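You operate a simulated robot arm through the tools that you are given. There is no shell and no other tool. Be economical: measure what you need, move in short steps, check, and stop when the job is done.

Carry out the task below with a simulated robot arm. There is one attempt and no reset: what you move stays moved.

TASK
Swap the card in the UV box for the teal one and switch on.
Fine: use the purple switch; the purple card goes in card slot 1; shut the lid so the lamp lights.
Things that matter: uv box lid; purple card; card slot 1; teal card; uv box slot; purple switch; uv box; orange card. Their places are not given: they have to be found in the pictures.

It is judged by the outcome, as a careful person would: the job done as asked, and still so three seconds after it is handed in. It fails if anything else is knocked over, pushed out of place, dropped, spilled or broken.

THE ROBOT
A 6-joint arm with a two-finger parallel gripper, fixed in place. Base frame: the origin is at the foot of the arm, x ahead of it, y to its left, z up; the work surface is at about z = 760. Lengths are in mm, angles in degrees, forces in N, time in s.
With the tool pointing down near the work surface it reaches from about 240 to 640 mm from the base axis. Its first joint turns from -66.0 to 66.0 degrees. Payload 2.7 kg.
Tool frame: the origin (TCP) lies between the finger pads and is the grasp point; the fingertips stand 23 mm ahead of it; z points along the fingers, y is the line along which they close. The gripper opens to 94 mm. The fingers are 38 mm wide and 10 mm thick; the gripper's body (54 by 96 mm) begins 39 mm behind the TCP.
Orientation is that of the tool frame in the base frame, as a unit quaternion [w, x, y, z]. With the fingers straight down and closing along the base's y, the tool's x points along the base's -x, its y along +y and its z along -z.

THE INTERFACE
- The arm moves only by the tool play_rows. Its argument "series" is a list that holds one entry, the list of rows, each a list of 7 numbers: the opening, from 0 (shut) to 1 (fully open), then the shift along the tool's x, y, z in mm, then the turn, a rotation vector about the tool's x, y, z in degrees. In form: [[[fingers, tx, ty, tz, ax, ay, az], ...]]. A call has 1 to 20 rows; each row shifts and turns the commanded pose from where the row before left it, along the tool's axes as they then stand. A row lasts 0.2 s, in which the tool goes at most 50 mm and 8.6 degrees; a call with a longer step from one row to the next is refused whole, and so is a gripper value outside its range. A pose out of reach is approached as far as the arm can. The call stops where the force on the tool passes 70 N (or 10 N more than at its start, if that is more) or the arm is blocked; 0.2 s more then pass. The fingers move at their own pace (about 45 mm/s each) and stop on an object; they squeeze with about 43 N. The grip force told is the motor's: it shows also when the fingers shut on nothing. Time passes only in rows, and 0.2 s behind the last, so rows that do not move let the fingers close. It gives the time, the measured TCP pose, the force on the tool (base axes), the opening and the grip force at its end, in the units of the frame above (readings bear some noise).
- Cameras (640 x 400 px; columns grow to the right, rows downward): "scene" is fixed at [77.2, -421, 1408.4]; the picture's right is [0.81, -0.59, 0.00], its down [-0.32, -0.44, -0.84] and it looks along [0.50, 0.68, -0.54] (base axes); focal length 330 px, centre (320, 200). "wrist" rides on the gripper at [-39, 0, -44] in the tool frame; the picture's right is [0.00, -1.00, 0.00], its down [0.97, 0.00, -0.24] and it looks along [0.24, 0.00, 0.97] (tool axes); focal length 218 px, centre (320, 200).
- snapshot(camera): a new picture of that camera. No time passes.
- pixel_to_xyz(camera, pixels): for up to 12 pixels [column, row] of the newest picture of that camera ("zoom" is the newest enlarged one), the place [x, y, z] in the base frame of the surface seen there, good to about 2 mm, but the place of the scene camera against the robot may be out by one fixed shift of up to 12 mm in any direction. No time passes.
- zoom(camera, box): a new picture of the part [left, top, right, bottom] of that camera's present view, enlarged. No time passes.
- finish_job(): hands the job in; it is judged then, once.

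Work in short steps. Measure before you move; look again where a grasp or a placing could have gone wrong, and mend it. You have 80 turns and 34 pictures in all, the two below and enlarged ones among them. Open the gripper and draw the arm clear of the work before you hand the job in, unless the task says otherwise; then end with one line.

The tools are called after "Call:" as name(argument=value, ...) on one line, values as JSON. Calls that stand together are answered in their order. play_rows: Moves the arm, as the interface text tells. Its arguments: {"type":"object","properties":{"series":{"type":"array"}},"required":["series"]} The other tools are called the same way: snapshot (camera) takes a picture; pixel_to_xyz (camera, pixels) gives the place of the surface under pixels of a picture; zoom (camera, box) takes an enlarged picture of a part of a camera's view; finish_job () hands the job in.

At the start:

```text
clock: 0.0
ee_pos: [425.7, 160.3, 1099.1]
tool_rot: [0.0, 0.0, 1.0, 0.001]
force: [-1.1, 0.1, -0.4]
finger_gap: 94.3
finger_force: 0.0
```

scene: 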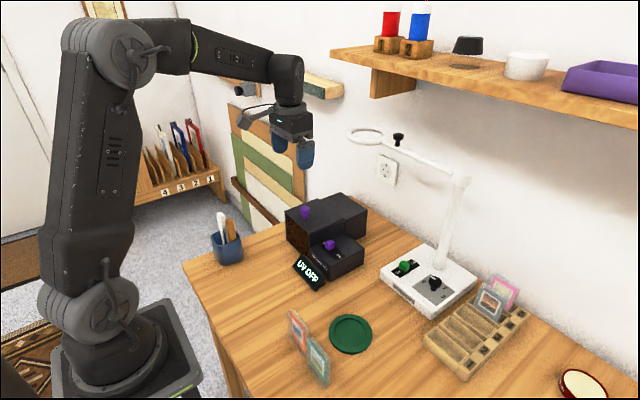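
wrist: 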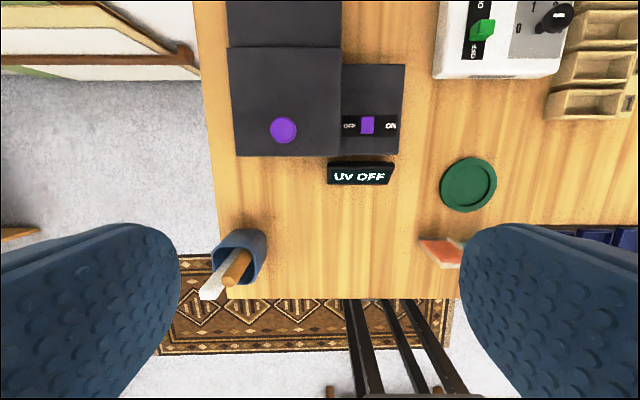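

The UV box is around scene (325,235), cards stand at (310,345) and in the rack at (495,300). I'll enlarge both areas.

Call:
zoom(camera="scene", box=[260, 170, 400, 300])

Call:
zoom(camera="scene", box=[270, 260, 550, 400])

```text
3.08 times, centred on (330, 235) of scene
```

zoom: 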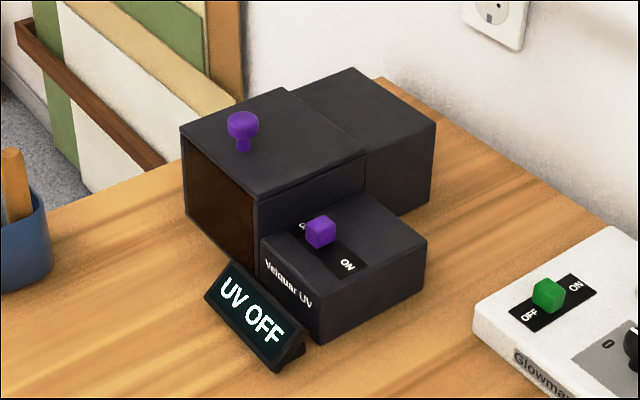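

```text
2.29 times, centred on (410, 330) of scene
```

zoom: 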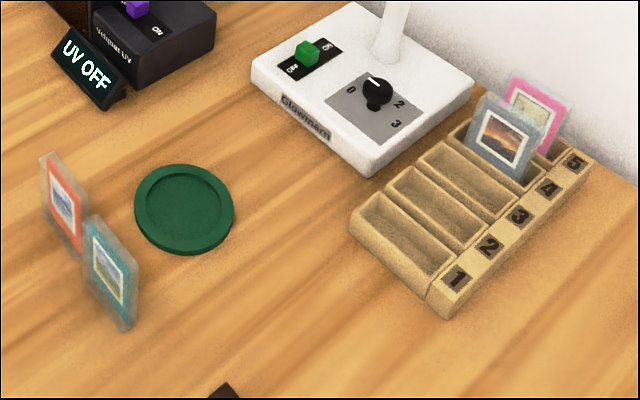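

Measuring key points of box, knob, switch, cards and rack.

Call:
pixel_to_xyz(camera="scene", pixels=[[305, 211], [330, 244], [293, 210], [318, 230], [340, 212], [322, 191], [345, 195], [362, 208], [350, 250], [327, 236], [313, 274], [335, 255]])

Call:
pixel_to_xyz(camera="wrist", pixels=[[283, 129], [367, 125], [240, 50], [335, 52], [240, 150], [333, 150], [290, 20], [440, 245], [349, 125], [391, 125], [400, 150], [380, 80]])

Call:
pixel_to_xyz(camera="zoom", pixels=[[45, 160], [78, 182], [65, 210], [88, 222], [134, 260], [110, 275], [400, 235], [356, 225], [448, 275], [405, 195], [455, 280], [500, 140]])

```text
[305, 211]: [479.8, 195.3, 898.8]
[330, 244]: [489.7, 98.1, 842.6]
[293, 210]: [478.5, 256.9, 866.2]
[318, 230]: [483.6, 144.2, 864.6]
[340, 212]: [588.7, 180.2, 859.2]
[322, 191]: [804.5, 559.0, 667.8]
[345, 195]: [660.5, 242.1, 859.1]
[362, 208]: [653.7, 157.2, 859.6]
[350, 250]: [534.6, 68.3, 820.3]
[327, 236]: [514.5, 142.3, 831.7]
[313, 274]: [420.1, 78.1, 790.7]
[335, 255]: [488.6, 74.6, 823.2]
```

```text
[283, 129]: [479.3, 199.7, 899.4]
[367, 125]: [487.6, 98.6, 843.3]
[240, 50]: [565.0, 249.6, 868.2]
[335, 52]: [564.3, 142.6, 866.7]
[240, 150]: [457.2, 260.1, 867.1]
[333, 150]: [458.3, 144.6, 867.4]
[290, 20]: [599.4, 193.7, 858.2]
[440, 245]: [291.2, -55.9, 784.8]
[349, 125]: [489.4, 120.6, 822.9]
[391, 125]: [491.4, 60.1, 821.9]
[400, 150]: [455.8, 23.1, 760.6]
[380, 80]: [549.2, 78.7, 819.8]
```

```text
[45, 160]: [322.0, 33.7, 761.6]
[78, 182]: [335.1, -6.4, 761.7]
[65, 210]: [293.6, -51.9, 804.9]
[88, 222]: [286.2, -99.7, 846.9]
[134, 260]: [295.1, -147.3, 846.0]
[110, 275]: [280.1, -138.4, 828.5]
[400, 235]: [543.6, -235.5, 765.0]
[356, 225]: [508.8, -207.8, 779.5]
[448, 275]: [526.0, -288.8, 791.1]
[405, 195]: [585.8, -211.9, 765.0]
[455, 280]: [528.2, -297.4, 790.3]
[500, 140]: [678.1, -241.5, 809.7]
```

Wrist and scene agree to a few mm. The lid spans about x455–566, y143–259, with the knob at (479,199,899). I'll move over the knob high up and check.

Call:
play_rows(series=[[[0.6, -27, 20, 45, 0, 0, 0], [0.6, -26, 19, 45, 0, 0, 0], [0.6, 0, 0, 45, 0, 0, 0], [0.6, 0, 0, 0, 0, 0, 0]]])

Call:
snapshot(camera="wrist")

```text
refused: row 1 steps farther than a row can; nothing moved
```

```text
29 pictures are left
```

wrist: 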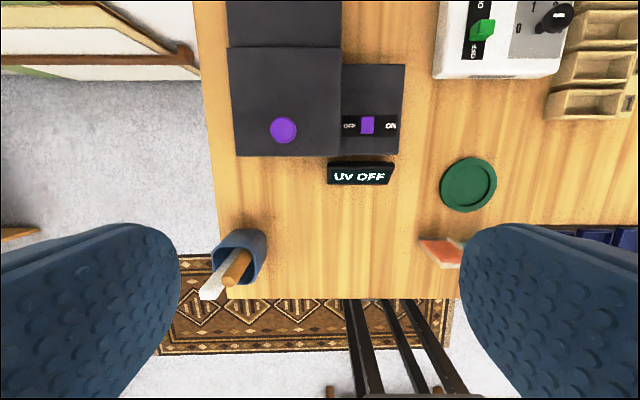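

The step was too long, so I'll resend it with shorter rows, going to (479,199,~960).

Call:
play_rows(series=[[[0.6, -27, 20, 25, 0, 0, 0], [0.6, -26, 19, 25, 0, 0, 0], [0.6, 0, 0, 45, 0, 0, 0], [0.6, 0, 0, 44, 0, 0, 0], [0.6, 0, 0, 0, 0, 0, 0]]])

Call:
snapshot(camera="wrist")

```text
clock: 1.2
ee_pos: [475.7, 198.2, 959.1]
tool_rot: [0.0, 0.001, 1.0, 0.0]
force: [0.0, 0.2, -0.1]
finger_gap: 56.5
finger_force: 0.0
```

```text
28 pictures are left
```

wrist: 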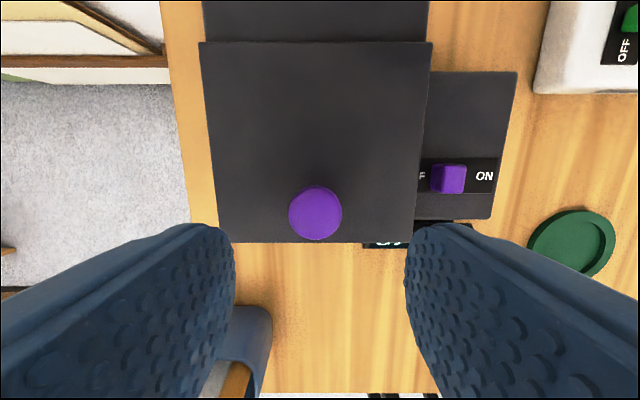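

Call:
pixel_to_xyz(camera="wrist", pixels=[[316, 213], [290, 213], [341, 213], [316, 188], [316, 237], [205, 46], [428, 46], [220, 235], [413, 235], [320, 20], [447, 180]])

```text
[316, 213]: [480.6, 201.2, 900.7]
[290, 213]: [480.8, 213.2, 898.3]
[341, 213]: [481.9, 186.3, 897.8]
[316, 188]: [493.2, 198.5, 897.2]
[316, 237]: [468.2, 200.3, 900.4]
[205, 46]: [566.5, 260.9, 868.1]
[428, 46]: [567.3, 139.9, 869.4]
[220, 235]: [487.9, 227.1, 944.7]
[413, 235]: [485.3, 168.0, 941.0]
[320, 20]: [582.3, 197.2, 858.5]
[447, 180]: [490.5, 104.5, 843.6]
```

The knob is centred at (481,200) with its top at z 900. I'll descend to z≈895 and grip it.

Call:
play_rows(series=[[[0.6, -4, 1, 30, 0, 0, 0], [0.6, 0, 0, 34, 0, 0, 0], [0.6, 0, 0, 0, 0, 0, 0], [0.0, 0, 0, 0, 0, 0, 0], [0.0, 0, 0, 0, 0, 0, 0], [0.0, 0, 0, 0, 0, 0, 0]]])

```text
clock: 2.6
ee_pos: [480.5, 199.8, 894.7]
tool_rot: [0.001, -0.001, 1.0, 0.0]
force: [0.6, -0.1, -2.7]
finger_gap: 27.4
finger_force: 44.6
```

It's gripped. I'll try a small slide toward +x (the rear block is just lower than the lid).

Call:
play_rows(series=[[[0.0, -4, 0, 0, 0, 0, 0], [0.0, -4, 0, 0, 0, 0, 0], [0.0, -4, 0, 0, 0, 0, 0]]])

Call:
zoom(camera="scene", box=[260, 170, 400, 300])

```text
clock: 3.4
ee_pos: [492.9, 199.9, 894.0]
tool_rot: [-0.001, -0.001, 1.0, 0.001]
force: [-0.9, 10.5, -17.1]
finger_gap: 27.3
finger_force: 44.7
```

```text
3.08 times, centred on (330, 235) of scene
```

zoom: 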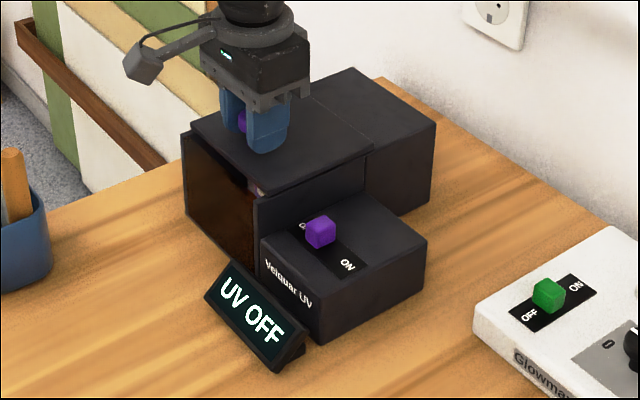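

The lid slides toward +x. I'll keep going in moderate steps.

Call:
play_rows(series=[[[0.0, -10, 0, 0, 0, 0, 0], [0.0, -10, 0, 0, 0, 0, 0], [0.0, -10, 0, 0, 0, 0, 0], [0.0, -10, 0, 0, 0, 0, 0], [0.0, -10, 0, 0, 0, 0, 0], [0.0, -10, 0, 0, 0, 0, 0], [0.0, -10, 0, 0, 0, 0, 0], [0.0, -10, 0, 0, 0, 0, 0], [0.0, -8, 0, 0, 0, 0, 0], [0.0, 0, 0, 0, 0, 0, 0]]])

Call:
zoom(camera="scene", box=[260, 170, 400, 300])

```text
clock: 5.6
ee_pos: [580.2, 200.5, 894.6]
tool_rot: [-0.002, 0.0, 1.0, -0.001]
force: [-3.8, 12.4, -22.9]
finger_gap: 27.4
finger_force: 44.9
```

```text
3.08 times, centred on (330, 235) of scene
```

zoom: 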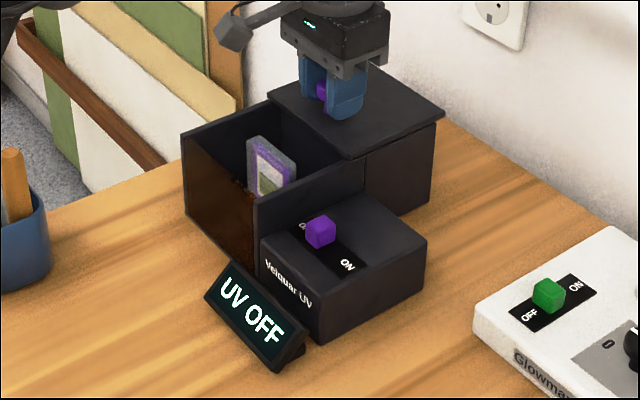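

The lid is open ~99 mm and the purple card is visible. I'll release, rise and look in from above.

Call:
play_rows(series=[[[0.6, 0, 0, 0, 0, 0, 0], [0.6, 0, 0, 0, 0, 0, 0], [0.6, 0, 0, 0, 0, 0, 0], [0.6, 0, 0, -40, 0, 0, 0], [0.6, 20, 0, -40, 0, 0, 0], [0.6, 40, 0, -25, 0, 0, 0], [0.6, 40, 0, 0, 0, 0, 0], [0.6, 0, 0, 0, 0, 0, 0]]])

Call:
snapshot(camera="wrist")

```text
clock: 7.4
ee_pos: [479.9, 198.9, 1003.0]
tool_rot: [0.0, 0.0, 1.0, 0.0]
force: [-0.3, -0.1, 0.2]
finger_gap: 56.5
finger_force: 0.1
```

```text
25 pictures are left
```

wrist: 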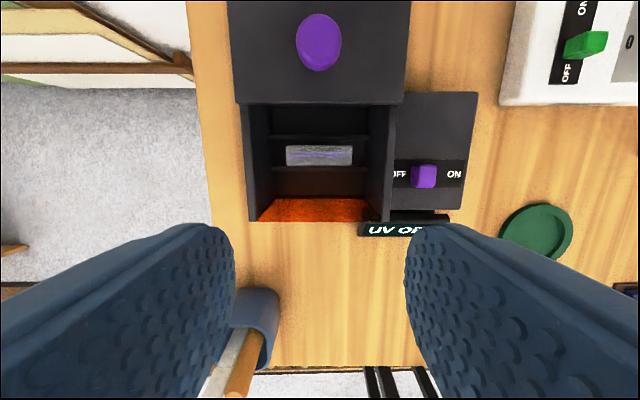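

Call:
zoom(camera="wrist", box=[230, 90, 410, 230])

Call:
pixel_to_xyz(camera="wrist", pixels=[[288, 148], [350, 148], [288, 163], [350, 163], [320, 148], [320, 163], [320, 180], [320, 120], [320, 137], [260, 120], [380, 120], [250, 200]])

```text
2.86 times, centred on (320, 160) of wrist
```

zoom: 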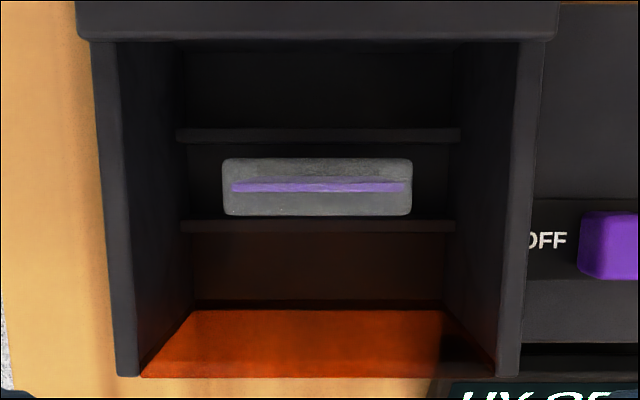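

```text
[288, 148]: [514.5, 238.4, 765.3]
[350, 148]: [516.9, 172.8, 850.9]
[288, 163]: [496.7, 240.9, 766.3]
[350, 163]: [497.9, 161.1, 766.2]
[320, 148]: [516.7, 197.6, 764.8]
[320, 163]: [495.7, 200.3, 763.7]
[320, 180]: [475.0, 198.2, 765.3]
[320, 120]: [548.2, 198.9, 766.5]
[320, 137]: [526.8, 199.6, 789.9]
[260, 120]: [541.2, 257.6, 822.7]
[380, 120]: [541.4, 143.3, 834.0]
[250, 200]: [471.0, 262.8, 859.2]
```

Call:
pixel_to_xyz(camera="zoom", pixels=[[317, 187], [240, 187], [400, 187], [317, 165], [317, 205], [225, 187], [410, 187], [317, 172], [317, 196], [317, 134], [317, 226], [160, 200]])

```text
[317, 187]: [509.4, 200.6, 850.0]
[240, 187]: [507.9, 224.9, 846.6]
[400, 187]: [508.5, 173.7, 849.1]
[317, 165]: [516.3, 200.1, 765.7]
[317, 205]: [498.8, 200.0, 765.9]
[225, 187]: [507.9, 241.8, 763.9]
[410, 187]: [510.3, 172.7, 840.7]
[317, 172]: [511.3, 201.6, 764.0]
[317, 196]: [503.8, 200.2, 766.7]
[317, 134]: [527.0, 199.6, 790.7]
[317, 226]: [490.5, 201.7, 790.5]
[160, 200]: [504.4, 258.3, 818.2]
```

The purple card stands at about (508,200), thin along x, with its top near 852. Next I measure the lamp and rack for clearance, and rotate the gripper 90° to close along x above the card.

Call:
pixel_to_xyz(camera="scene", pixels=[[460, 180], [440, 262], [365, 136], [398, 140], [430, 165], [434, 283], [405, 266], [432, 316], [475, 290], [352, 132]])

Call:
play_rows(series=[[[0.45, 0, 0, 0, 0, 0, 8.5], [0.45, 0, 0, 0, 0, 0, 8.5], [0.45, 0, 0, 0, 0, 0, 8.5], [0.45, 0, 0, 0, 0, 0, 8.5], [0.45, 0, 0, 0, 0, 0, 8.5], [0.45, 0, 0, 0, 0, 0, 8.5], [0.45, 0, 0, 0, 0, 0, 8.5], [0.45, 0, 0, 0, 0, 0, 8.5], [0.45, 0, 0, 0, 0, 0, 8.5], [0.45, 0, 0, 0, 0, 0, 8.5], [0.45, 0, 0, 0, 0, 0, 5], [0.45, 0, 0, 0, 0, 0, 0]]])

```text
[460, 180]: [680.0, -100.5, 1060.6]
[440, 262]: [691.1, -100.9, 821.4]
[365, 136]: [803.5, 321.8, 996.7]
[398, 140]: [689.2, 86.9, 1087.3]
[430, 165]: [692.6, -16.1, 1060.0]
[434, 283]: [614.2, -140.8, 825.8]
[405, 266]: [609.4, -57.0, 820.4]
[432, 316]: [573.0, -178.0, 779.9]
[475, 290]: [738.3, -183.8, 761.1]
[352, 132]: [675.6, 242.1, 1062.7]
```

```text
clock: 10.0
ee_pos: [480.4, 200.3, 1001.8]
tool_rot: [0.001, 0.708, 0.706, 0.001]
force: [0.0, 1.1, 0.1]
finger_gap: 42.3
finger_force: 0.0
```

Rotation done: now tx→+y, ty→+x. I'll move above the card at z≈920 and take a look.

Call:
play_rows(series=[[[0.45, 0, 28, 0, 0, 0, 0], [0.45, 0, 0, 40, 0, 0, 0], [0.45, 0, 0, 40, 0, 0, 0], [0.45, 0, 0, 0, 0, 0, 0]]])

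Call:
snapshot(camera="wrist")

```text
clock: 11.0
ee_pos: [510.8, 200.5, 922.2]
tool_rot: [0.001, 0.708, 0.707, -0.001]
force: [1.1, 0.3, -0.2]
finger_gap: 42.4
finger_force: 0.0
```

```text
23 pictures are left
```

wrist: 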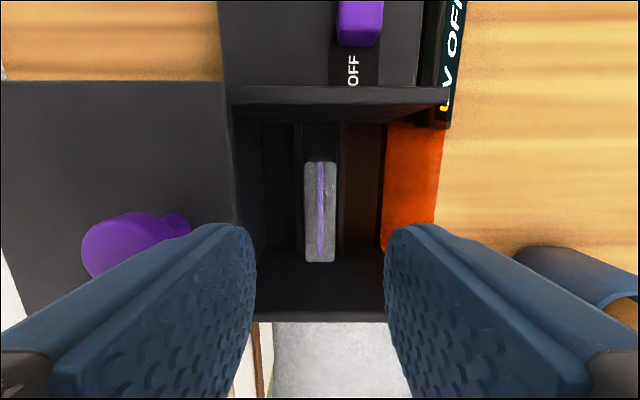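

The card is centred between the fingers (col ~320). I'll descend to z≈840 and grip.

Call:
play_rows(series=[[[0.45, 0, -1, 40, 0, 0, 0], [0.45, 0, 0, 41, 0, 0, 0], [0.45, 0, 0, 0, 0, 0, 0], [0.0, 0, 0, 0, 0, 0, 0], [0.0, 0, 0, 0, 0, 0, 0], [0.0, 0, 0, 0, 0, 0, 0]]])

```text
clock: 12.4
ee_pos: [509.0, 199.7, 839.6]
tool_rot: [0.0, 0.707, 0.707, 0.0]
force: [0.5, -0.1, 0.4]
finger_gap: 17.1
finger_force: 43.1
```

Gripped (17 mm). I'll lift straight up and check.

Call:
play_rows(series=[[[0.0, 0, 0, -20, 0, 0, 0], [0.0, 0, 0, -40, 0, 0, 0], [0.0, 0, 0, -40, 0, 0, 0], [0.0, 0, 0, -40, 0, 0, 0], [0.0, 0, 0, -40, 0, 0, 0], [0.0, 0, 0, 0, 0, 0, 0]]])

Call:
zoom(camera="scene", box=[240, 100, 420, 280])

```text
clock: 13.8
ee_pos: [508.6, 198.6, 1020.2]
tool_rot: [0.0, 0.707, 0.707, 0.0]
force: [0.0, 0.2, -0.7]
finger_gap: 16.9
finger_force: 43.1
```

```text
2.22 times, centred on (330, 190) of scene
```

zoom: 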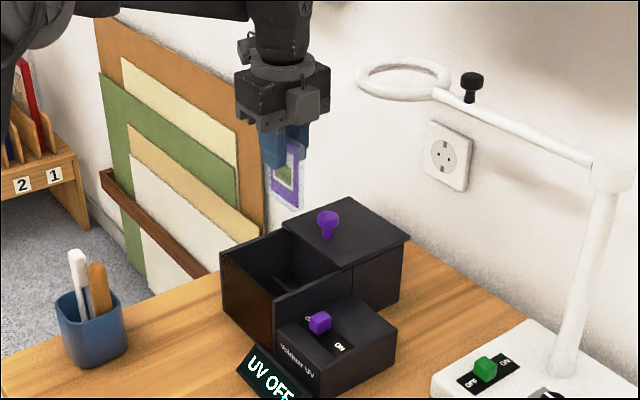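

The card is held cleanly. I'll carry it high toward the rack and stop short at (490,-235).

Call:
play_rows(series=[[[0, -43, -2, 0, 0, 0, 0], [0, -43, -2, 0, 0, 0, 0], [0, -43, -2, 0, 0, 0, 0], [0, -43, -2, 0, 0, 0, 0], [0, -43, -2, 0, 0, 0, 0], [0, -43, -2, 0, 0, 0, 0], [0, -43, -2, 0, 0, 0, 0], [0, -43, -2, 0, 0, 0, 0], [0, -43, -2, 0, 0, 0, 0], [0, -43, 0, 0, 0, 0, 0], [0, 0, 0, 0, 0, 0, 0]]])

Call:
snapshot(camera="wrist")

Call:
snapshot(camera="scene")

```text
clock: 16.2
ee_pos: [488.1, -230.2, 1019.3]
tool_rot: [0.0, 0.706, 0.708, 0.0]
force: [0.1, -0.1, -0.7]
finger_gap: 17.2
finger_force: 43.0
```

```text
21 pictures are left
```

wrist: 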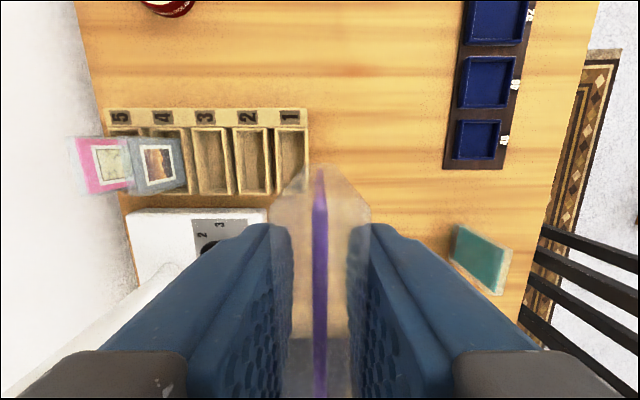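

```text
20 pictures are left
```

scene: 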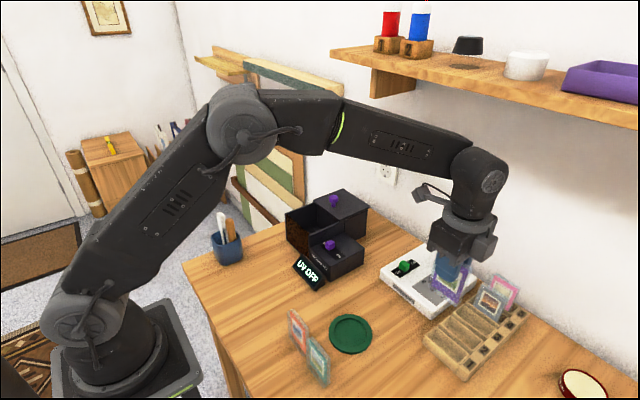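

Slot 1 in the wrist view is around (290,155), aligned with y. Measuring its walls and the teal card.

Call:
pixel_to_xyz(camera="wrist", pixels=[[290, 150], [277, 150], [272, 140], [307, 140], [290, 126], [275, 185], [284, 165], [252, 135], [252, 188], [290, 116], [300, 140], [306, 165]])

Call:
zoom(camera="wrist", box=[220, 95, 330, 205])

```text
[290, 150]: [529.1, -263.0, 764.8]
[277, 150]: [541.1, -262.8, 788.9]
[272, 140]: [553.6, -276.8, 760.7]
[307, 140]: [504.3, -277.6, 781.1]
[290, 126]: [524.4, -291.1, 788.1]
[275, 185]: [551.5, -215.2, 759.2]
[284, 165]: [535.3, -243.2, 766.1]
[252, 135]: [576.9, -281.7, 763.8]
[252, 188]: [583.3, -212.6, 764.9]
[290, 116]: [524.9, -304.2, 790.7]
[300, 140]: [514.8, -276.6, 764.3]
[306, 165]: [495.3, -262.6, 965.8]
```

```text
3.64 times, centred on (275, 150) of wrist
```

zoom: 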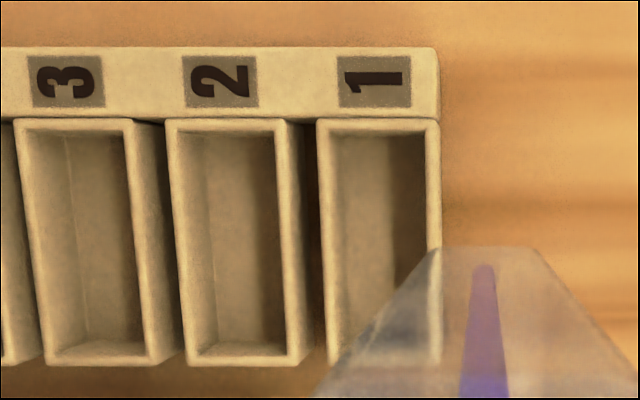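

Call:
pixel_to_xyz(camera="zoom", pixels=[[323, 160], [434, 160], [325, 240], [433, 240], [380, 125], [330, 340], [345, 200], [400, 200], [335, 150], [420, 150], [250, 355], [380, 150]])

Call:
pixel_to_xyz(camera="scene", pixels=[[452, 340], [430, 340], [463, 366], [445, 350], [460, 357], [437, 333], [426, 343], [462, 379]])

```text
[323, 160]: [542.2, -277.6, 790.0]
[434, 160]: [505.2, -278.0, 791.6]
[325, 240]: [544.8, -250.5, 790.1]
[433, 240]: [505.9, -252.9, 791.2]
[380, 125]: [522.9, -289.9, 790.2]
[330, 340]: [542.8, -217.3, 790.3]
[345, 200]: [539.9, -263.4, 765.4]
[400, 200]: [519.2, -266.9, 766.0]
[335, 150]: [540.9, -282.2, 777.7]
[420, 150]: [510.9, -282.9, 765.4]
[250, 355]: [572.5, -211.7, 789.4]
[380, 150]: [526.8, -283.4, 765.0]
```

```text
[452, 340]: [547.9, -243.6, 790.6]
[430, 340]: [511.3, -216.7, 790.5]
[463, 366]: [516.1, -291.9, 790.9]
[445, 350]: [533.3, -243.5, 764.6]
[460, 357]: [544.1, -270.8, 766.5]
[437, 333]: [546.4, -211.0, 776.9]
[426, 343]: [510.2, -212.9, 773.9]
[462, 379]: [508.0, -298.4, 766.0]
```

Slot 1's interior is centred at (524.5,-250) with its floor at 765, the same as the UV box slot. I'll move over it and lower to z≈841.

Call:
play_rows(series=[[[0, -20, 36, 0, 0, 0, 0], [0, 0, 0, 40, 0, 0, 0], [0, 0, 0, 40, 0, 0, 0], [0, 0, 0, 40, 0, 0, 0], [0, 0, 0, 0, 0, 0, 0]]])

Call:
zoom(camera="scene", box=[380, 240, 540, 390])

```text
clock: 17.4
ee_pos: [525.1, -248.5, 898.4]
tool_rot: [0.0, 0.706, 0.708, 0.0]
force: [0.6, 0.1, -0.6]
finger_gap: 17.3
finger_force: 42.3
```

```text
2.67 times, centred on (460, 315) of scene
```

zoom: 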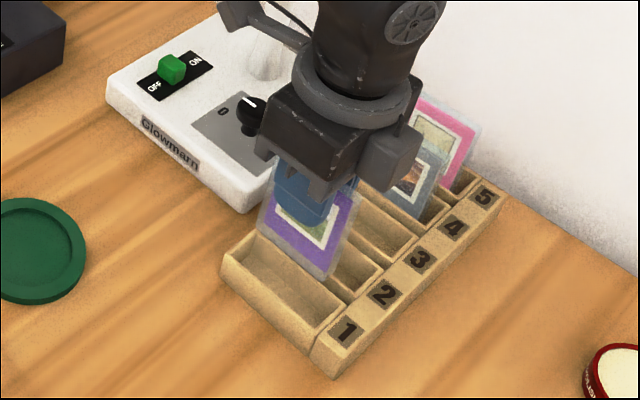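

Aligned. Lowering the rest.

Call:
play_rows(series=[[[0, -1, -1, 25, 0, 0, 0], [0, 0, 0, 20, 0, 0, 0], [0, 0, 0, 8, 0, 0, 0], [0, 0, 0, 4, 0, 0, 0], [0, 0, 0, 0, 0, 0, 0]]])

Call:
zoom(camera="scene", box=[380, 240, 540, 390])

```text
clock: 18.6
ee_pos: [523.5, -251.4, 842.4]
tool_rot: [0.0, 0.708, 0.707, 0.0]
force: [0.1, -0.2, -1.3]
finger_gap: 17.4
finger_force: 43.3
```

```text
2.67 times, centred on (460, 315) of scene
```

zoom: 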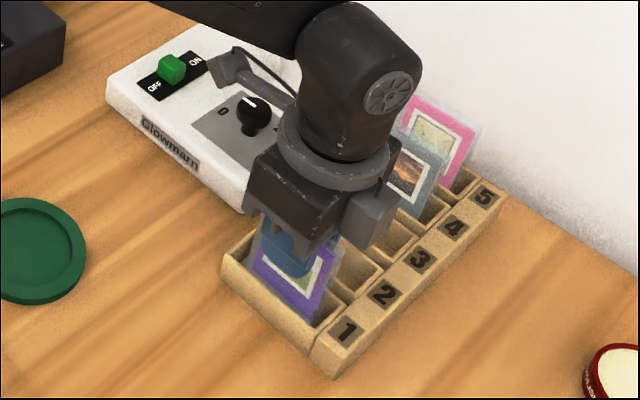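

The card is in slot 1. I'll lower 2 mm more, then release and rise.

Call:
play_rows(series=[[[0, 0, 0, 1, 0, 0, 0], [0, 0, 0, 1, 0, 0, 0], [0, 0, 0, 0, 0, 0, 0]]])

Call:
play_rows(series=[[[0.25, 0, 0, 0, 0, 0, 0], [0.42, 0, 0, 0, 0, 0, 0], [0.42, 0, 0, 0, 0, 0, 0], [0.42, 0, 0, -30, 0, 0, 0], [0.42, 0, 0, -45, 0, 0, 0], [0.42, 0, 0, -45, 0, 0, 0], [0.42, 0, 0, -40, 0, 0, 0], [0.42, 0, 0, 0, 0, 0, 0]]])

Call:
snapshot(camera="scene")

```text
clock: 19.4
ee_pos: [525.8, -251.6, 841.2]
tool_rot: [0.0, 0.707, 0.707, -0.001]
force: [0.0, -0.4, -0.6]
finger_gap: 17.2
finger_force: 43.2
```

```text
clock: 21.2
ee_pos: [525.0, -249.5, 1000.7]
tool_rot: [0.001, 0.708, 0.707, 0.0]
force: [0.1, -0.5, 0.1]
finger_gap: 39.5
finger_force: 0.1
```

```text
16 pictures are left
```

scene: 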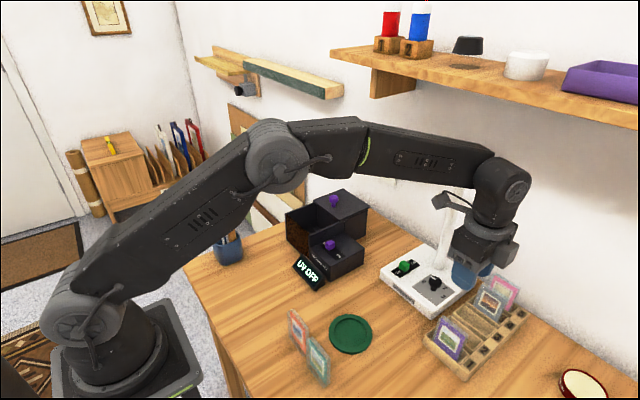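

Purple is standing in slot 1. Next I move over the teal card near (291,-123) at z≈960 and look.

Call:
play_rows(series=[[[0.42, 20, -39, 0, 0, 0, 0], [0.42, 20, -39, 0, 0, 0, 0], [0.42, 20, -39, 0, 0, 0, 0], [0.42, 20, -39, 0, 0, 0, 0], [0.42, 20, -39, 0, 0, 0, 0], [0.42, 20, -39, 0, 0, 0, 0], [0.42, 6, 0, 40, 0, 0, 0], [0.42, 0, 0, 0, 0, 0, 0]]])

Call:
snapshot(camera="wrist")

```text
clock: 23.0
ee_pos: [289.8, -123.9, 961.1]
tool_rot: [0.001, 0.707, 0.707, 0.0]
force: [0.3, 0.0, -0.5]
finger_gap: 39.4
finger_force: 0.1
```

```text
15 pictures are left
```

wrist: 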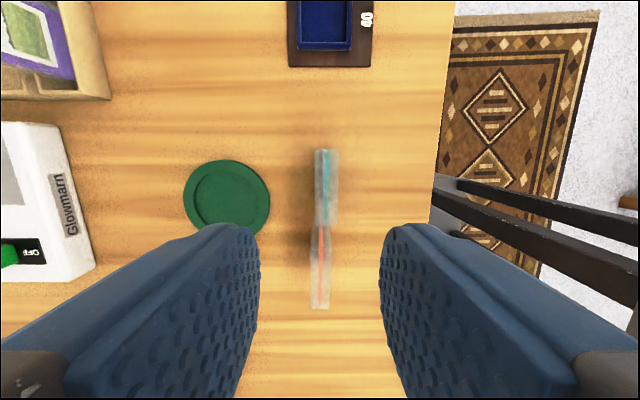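

Call:
zoom(camera="wrist", box=[265, 130, 385, 320])

```text
2.11 times, centred on (325, 225) of wrist
```

zoom: 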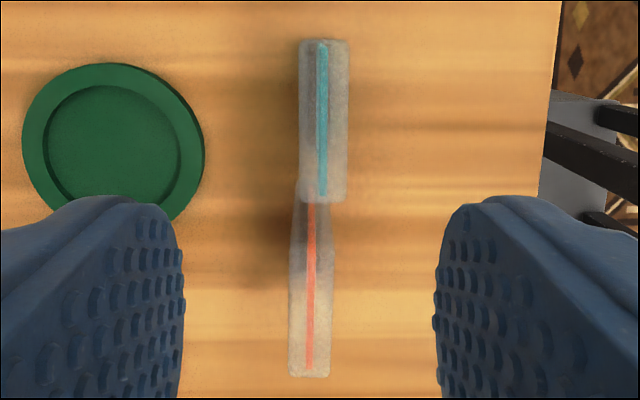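

Call:
pixel_to_xyz(camera="zoom", pixels=[[322, 46], [322, 120], [322, 190], [312, 208], [311, 290], [310, 365], [322, 60], [311, 220], [305, 150], [340, 150]])

```text
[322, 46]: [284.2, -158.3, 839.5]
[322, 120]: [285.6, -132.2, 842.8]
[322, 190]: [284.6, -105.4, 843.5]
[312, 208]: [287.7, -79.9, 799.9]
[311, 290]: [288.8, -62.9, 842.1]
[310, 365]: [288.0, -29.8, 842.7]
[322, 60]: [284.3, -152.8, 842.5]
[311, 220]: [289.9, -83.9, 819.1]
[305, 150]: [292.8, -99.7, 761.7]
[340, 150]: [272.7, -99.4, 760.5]
```

Teal is centred at about (286,-131), aligned with y, clear of the orange card. I'll descend to z≈835 and grip.

Call:
play_rows(series=[[[0.42, -7, -2, 0, 0, 0, 0], [0.42, 0, 0, 40, 0, 0, 0], [0.42, 0, 0, 40, 0, 0, 0], [0.42, 0, 0, 0, 0, 0, 0]]])

Call:
snapshot(camera="wrist")

```text
clock: 24.0
ee_pos: [289.0, -133.3, 880.2]
tool_rot: [-0.001, 0.707, 0.707, 0.0]
force: [-0.3, 1.0, 0.3]
finger_gap: 39.5
finger_force: 0.1
```

```text
13 pictures are left
```

wrist: 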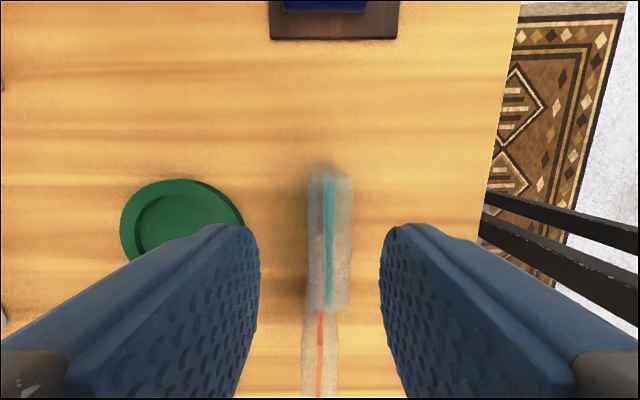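

The card sits ~10 px right (≈4 mm toward -x). I'll correct that, descend and grip.

Call:
play_rows(series=[[[0.42, 1, -4, 15, 0, 0, 0], [0.42, 0, 0, 29, 0, 0, 0], [0.42, 0, 0, 0, 0, 0, 0], [0.0, 0, 0, 0, 0, 0, 0], [0.0, 0, 0, 0, 0, 0, 0], [0.0, 0, 0, 0, 0, 0, 0]]])

```text
clock: 25.4
ee_pos: [286.6, -131.4, 836.5]
tool_rot: [0.0, 0.707, 0.707, 0.0]
force: [-0.1, 0.0, 0.6]
finger_gap: 17.2
finger_force: 43.3
```

Gripped. I'll lift and carry it over the UV box to (509,200,~1016).

Call:
play_rows(series=[[[0, 0, 0, -20, 0, 0, 0], [0, 0, 0, -40, 0, 0, 0], [0, 0, 0, -40, 0, 0, 0], [0, 0, 0, -40, 0, 0, 0], [0, 0, 0, -40, 0, 0, 0], [0, 37, 24, 0, 0, 0, 0], [0, 37, 24, 0, 0, 0, 0], [0, 37, 25, 0, 0, 0, 0], [0, 37, 25, 0, 0, 0, 0], [0, 37, 25, 0, 0, 0, 0], [0, 37, 25, 0, 0, 0, 0], [0, 37, 25, 0, 0, 0, 0], [0, 37, 25, 0, 0, 0, 0], [0, 36, 25, 0, 0, 0, 0], [0, 0, 0, 0, 0, 0, 0]]])

Call:
snapshot(camera="wrist")

Call:
snapshot(camera="scene")

```text
clock: 28.6
ee_pos: [507.7, 201.1, 1016.9]
tool_rot: [0.001, 0.707, 0.707, 0.0]
force: [0.0, -0.4, -2.0]
finger_gap: 17.4
finger_force: 43.2
```

```text
12 pictures are left
```

wrist: 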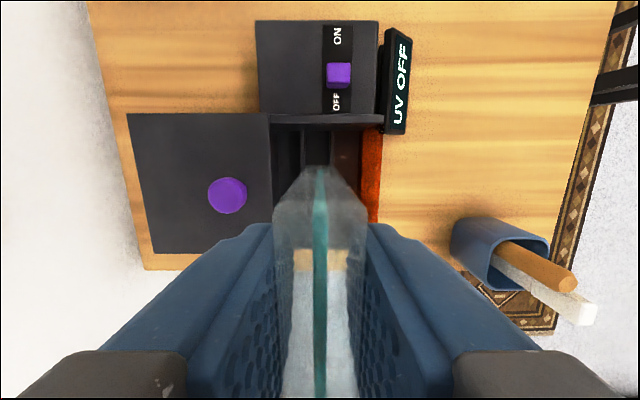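

```text
11 pictures are left
```

scene: 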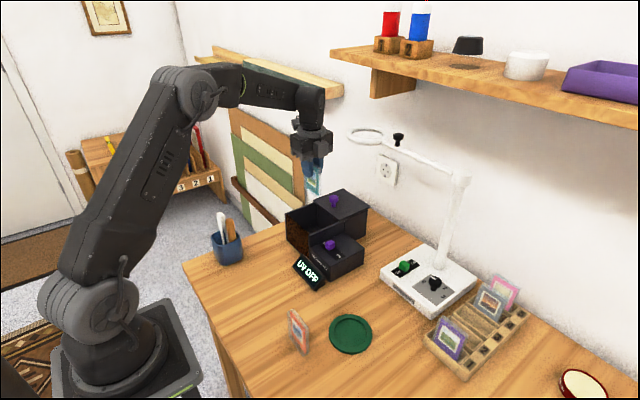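

Orange is undisturbed and the teal card is above the slot (middle x≈509). I'll lower in two stages.

Call:
play_rows(series=[[[0, -1, 1, 40, 0, 0, 0], [0, 0, 0, 40, 0, 0, 0], [0, 0, 0, 25, 0, 0, 0], [0, 0, 0, 0, 0, 0, 0]]])

Call:
play_rows(series=[[[0, 0, 0, 20, 0, 0, 0], [0, 0, 0, 20, 0, 0, 0], [0, 0, 0, 15, 0, 0, 0], [0, 0, 0, 10, 0, 0, 0], [0, 0, 0, 0, 0, 0, 0]]])

Call:
zoom(camera="scene", box=[260, 150, 400, 300])

```text
clock: 29.6
ee_pos: [506.4, 198.6, 912.8]
tool_rot: [0.0, 0.707, 0.707, 0.001]
force: [0.3, 0.3, -1.6]
finger_gap: 16.8
finger_force: 43.3
```

```text
clock: 30.8
ee_pos: [507.8, 199.7, 846.3]
tool_rot: [0.0, 0.707, 0.707, 0.0]
force: [0.3, -1.0, -1.0]
finger_gap: 17.3
finger_force: 43.0
```

```text
2.67 times, centred on (330, 225) of scene
```

zoom: 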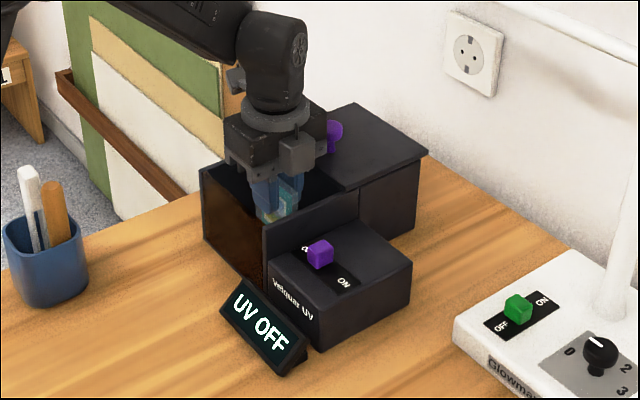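

I'll lower the last ~5 mm in small steps, watching the force.

Call:
play_rows(series=[[[0, 0, 1, 1.5, 0, 0, 0], [0, 0, 0, 1.5, 0, 0, 0], [0, 0, 0, 1, 0, 0, 0], [0, 0, 0, 0, 0, 0, 0]]])

```text
clock: 31.8
ee_pos: [510.4, 199.4, 843.4]
tool_rot: [0.0, 0.707, 0.707, 0.0]
force: [-0.2, 0.4, -1.2]
finger_gap: 17.4
finger_force: 43.0
```

Call:
play_rows(series=[[[0, 0, 0, 1, 0, 0, 0], [0, 0, 0, 1, 0, 0, 0], [0, 0, 0, 0, 0, 0, 0]]])

```text
clock: 32.6
ee_pos: [510.2, 199.8, 841.8]
tool_rot: [0.001, 0.707, 0.707, 0.0]
force: [-3.2, -0.7, 8.4]
finger_gap: 17.2
finger_force: 42.7
```

Floor contact (8 N). I'll release, rise and look.

Call:
play_rows(series=[[[0.25, 0, 0, 0, 0, 0, 0], [0.42, 0, 0, 0, 0, 0, 0], [0.42, 0, 0, 0, 0, 0, 0], [0.42, 0, 0, -30, 0, 0, 0], [0.42, 0, 0, -45, 0, 0, 0], [0.42, 0, 0, -45, 0, 0, 0], [0.42, 0, 0, -30, 0, 0, 0], [0.42, 0, 0, 0, 0, 0, 0]]])

Call:
snapshot(camera="wrist")

```text
clock: 34.4
ee_pos: [510.5, 199.9, 992.5]
tool_rot: [0.0, 0.707, 0.707, 0.0]
force: [-0.9, -0.6, 0.6]
finger_gap: 39.4
finger_force: 0.0
```

```text
9 pictures are left
```

wrist: 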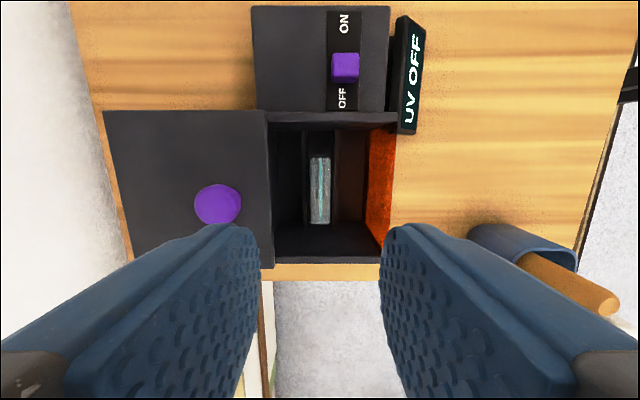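

Teal is seated. To close the lid, I move over the knob (580,200), open to ~52 mm, descend to z≈895 and grip.

Call:
play_rows(series=[[[0.55, 0, 35, 0, 0, 0, 0], [0.55, 0, 35, 0, 0, 0, 0], [0.55, 0, 0, 40, 0, 0, 0], [0.55, 0, 0, 0, 0, 0, 0]]])

Call:
play_rows(series=[[[0.55, 0, 0, 30, 0, 0, 0], [0.55, 0, 0, 27, 0, 0, 0], [0.55, 0, 0, 0, 0, 0, 0], [0, 0, 0, 0, 0, 0, 0], [0, 0, 0, 0, 0, 0, 0], [0, 0, 0, 0, 0, 0, 0]]])

```text
clock: 35.4
ee_pos: [579.0, 199.6, 952.1]
tool_rot: [-0.001, 0.707, 0.707, 0.0]
force: [0.4, 0.1, -0.6]
finger_gap: 51.9
finger_force: 0.1
```

```text
clock: 36.8
ee_pos: [579.1, 201.7, 894.9]
tool_rot: [0.0, 0.707, 0.707, -0.001]
force: [0.0, 0.1, -1.6]
finger_gap: 27.5
finger_force: 44.4
```

The knob is gripped. I'll slide the lid back ~99 mm toward -x.

Call:
play_rows(series=[[[0, 0, -10, 0, 0, 0, 0], [0, 0, -10, 0, 0, 0, 0], [0, 0, -10, 0, 0, 0, 0], [0, 0, -10, 0, 0, 0, 0], [0, 0, -10, 0, 0, 0, 0], [0, 0, -10, 0, 0, 0, 0], [0, 0, -10, 0, 0, 0, 0], [0, 0, -10, 0, 0, 0, 0], [0, 0, -10, 0, 0, 0, 0], [0, 0, -5, 0, 0, 0, 0], [0, 0, -3, 0, 0, 0, 0], [0, 0, -1, 0, 0, 0, 0], [0, 0, 0, 0, 0, 0, 0]]])

```text
clock: 39.6
ee_pos: [482.2, 201.4, 895.2]
tool_rot: [0.0, 0.706, 0.708, 0.002]
force: [-0.5, 5.0, 27.9]
finger_gap: 27.4
finger_force: 44.9
```

Call:
play_rows(series=[[[0, 0, -1, 0, 0, 0, 0], [0, 0, -1, 0, 0, 0, 0], [0, 0, 0, 0, 0, 0, 0]]])

Call:
zoom(camera="scene", box=[260, 150, 400, 300])

```text
clock: 40.4
ee_pos: [480.3, 201.1, 895.4]
tool_rot: [0.002, 0.707, 0.707, 0.003]
force: [1.0, 9.2, 22.9]
finger_gap: 27.5
finger_force: 44.7
```

```text
2.67 times, centred on (330, 225) of scene
```

zoom: 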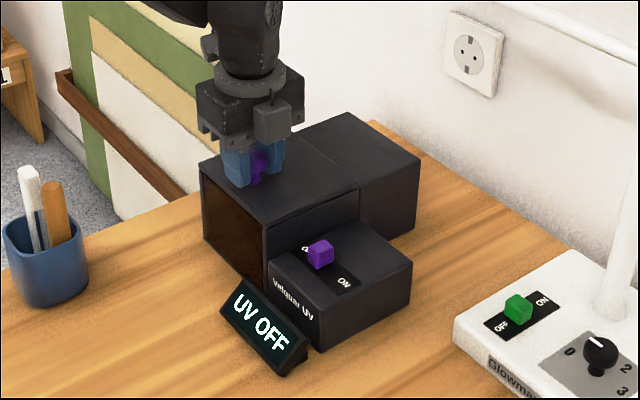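

The lid is shut at its original position. I'll release, rise and move above the purple switch.

Call:
play_rows(series=[[[0.4, 0, 0, 0, 0, 0, 0], [0.55, 0, 0, 0, 0, 0, 0], [0.55, 0, 0, 0, 0, 0, 0], [0.55, 0, 0, -30, 0, 0, 0], [0.45, 0, 0, -30, 0, 0, 0], [0.45, -33, 3, 0, 0, 0, 0], [0.45, -33, 3, 0, 0, 0, 0], [0.45, -34, 3, 0, 0, 0, 0], [0.45, 0, 0, 30, 0, 0, 0], [0.45, 0, 0, 0, 0, 0, 0]]])

Call:
snapshot(camera="wrist")

```text
clock: 42.6
ee_pos: [487.4, 99.4, 923.4]
tool_rot: [0.0, 0.707, 0.707, 0.0]
force: [0.6, 0.7, -1.7]
finger_gap: 42.4
finger_force: 0.0
```

```text
7 pictures are left
```

wrist: 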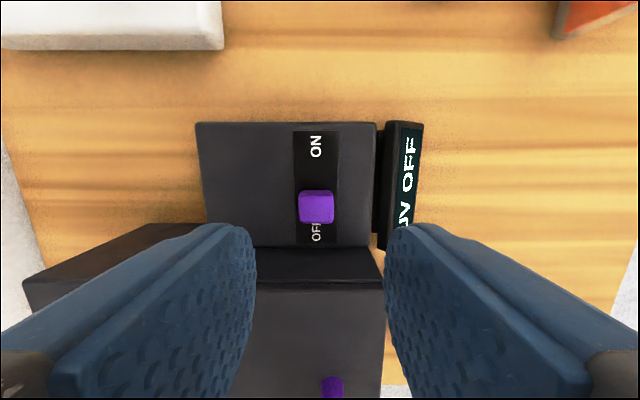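

Call:
pixel_to_xyz(camera="wrist", pixels=[[317, 200], [317, 216], [300, 208], [332, 208], [317, 145], [317, 240], [317, 180], [400, 140], [320, 300]])

```text
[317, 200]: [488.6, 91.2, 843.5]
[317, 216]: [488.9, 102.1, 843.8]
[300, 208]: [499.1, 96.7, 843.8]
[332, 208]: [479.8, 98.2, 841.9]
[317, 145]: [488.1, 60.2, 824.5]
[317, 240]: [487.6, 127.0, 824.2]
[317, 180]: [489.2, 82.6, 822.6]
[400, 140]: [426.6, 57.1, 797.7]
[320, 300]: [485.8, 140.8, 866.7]
```

The switch block is centred at (489,98), top z 843, panel 823. I'll descend to z≈851, grip, then slide toward -y.

Call:
play_rows(series=[[[0.45, -2, 1, 35, 0, 0, 0], [0.45, 0, 0, 37, 0, 0, 0], [0.45, 0, 0, 0, 0, 0, 0], [0, 0, 0, 0, 0, 0, 0], [0, 0, 0, 0, 0, 0, 0], [0, 0, 0, 0, 0, 0, 0]]])

Call:
play_rows(series=[[[0, -3, 0, 0, 0, 0, 0], [0, -3, 0, 0, 0, 0, 0], [0, -3, 0, 0, 0, 0, 0], [0, -3, 0, 0, 0, 0, 0], [0, 0, 0, 0, 0, 0, 0]]])

Call:
zoom(camera="scene", box=[260, 150, 400, 300])

```text
clock: 44.0
ee_pos: [489.2, 97.8, 851.3]
tool_rot: [0.0, 0.707, 0.707, 0.0]
force: [-2.4, 0.1, -1.9]
finger_gap: 21.1
finger_force: 45.0
```

```text
clock: 45.2
ee_pos: [489.4, 85.0, 851.2]
tool_rot: [0.0, 0.707, 0.707, 0.0]
force: [13.2, -1.5, -22.1]
finger_gap: 21.7
finger_force: 45.2
```

```text
2.67 times, centred on (330, 225) of scene
```

zoom: 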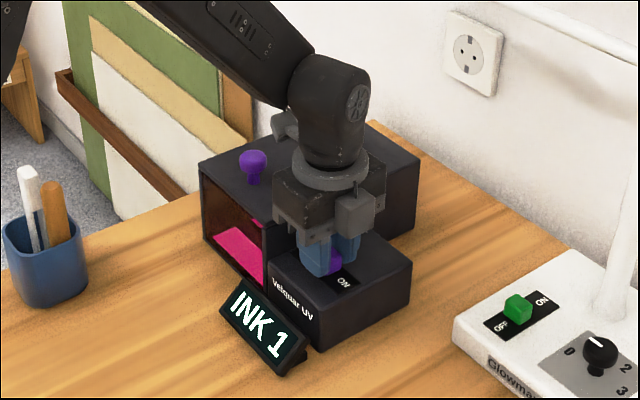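

The lamp is lit and the display reads "INK 1". I'll release, rise straight up, back off and check that it stays.

Call:
play_rows(series=[[[0.3, 0, 0, 0, 0, 0, 0], [0.45, 0, 0, 0, 0, 0, 0], [0.45, 0, 0, 0, 0, 0, 0], [0.45, 0, 0, -30, 0, 0, 0], [0.45, 0, 0, -45, 0, 0, 0], [0.45, 0, 0, -45, 0, 0, 0], [0.45, 0, 0, -40, 0, 0, 0], [0.45, 0, -45, 0, 0, 0, 0], [0.45, 0, -45, 0, 0, 0, 0], [0.45, 0, 0, 0, 0, 0, 0], [0.45, 0, 0, 0, 0, 0, 0], [0.45, 0, 0, 0, 0, 0, 0], [0.45, 0, 0, 0, 0, 0, 0]]])

Call:
zoom(camera="scene", box=[260, 150, 400, 300])

Call:
snapshot(camera="scene")

```text
clock: 48.0
ee_pos: [399.8, 84.5, 1015.1]
tool_rot: [0.0, 0.707, 0.707, 0.0]
force: [-0.3, -0.2, 0.4]
finger_gap: 42.3
finger_force: 0.1
```

```text
2.67 times, centred on (330, 225) of scene
```

zoom: 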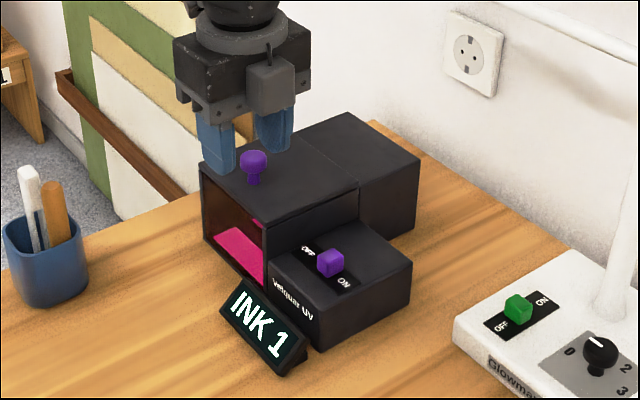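

```text
4 pictures are left
```

scene: 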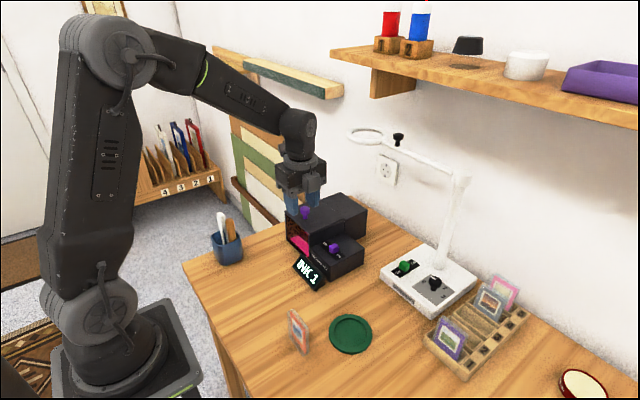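

The display still reads "INK 1" with the lamp lit, purple is in slot 1, orange is still standing, and the arm is clear. Handing in.

Call:
finish_job()

```text
The job is handed in.
```

The teal card is in the UV box with the lid shut and the purple switch on. The lamp is lit, and the purple card is standing in card slot 1.
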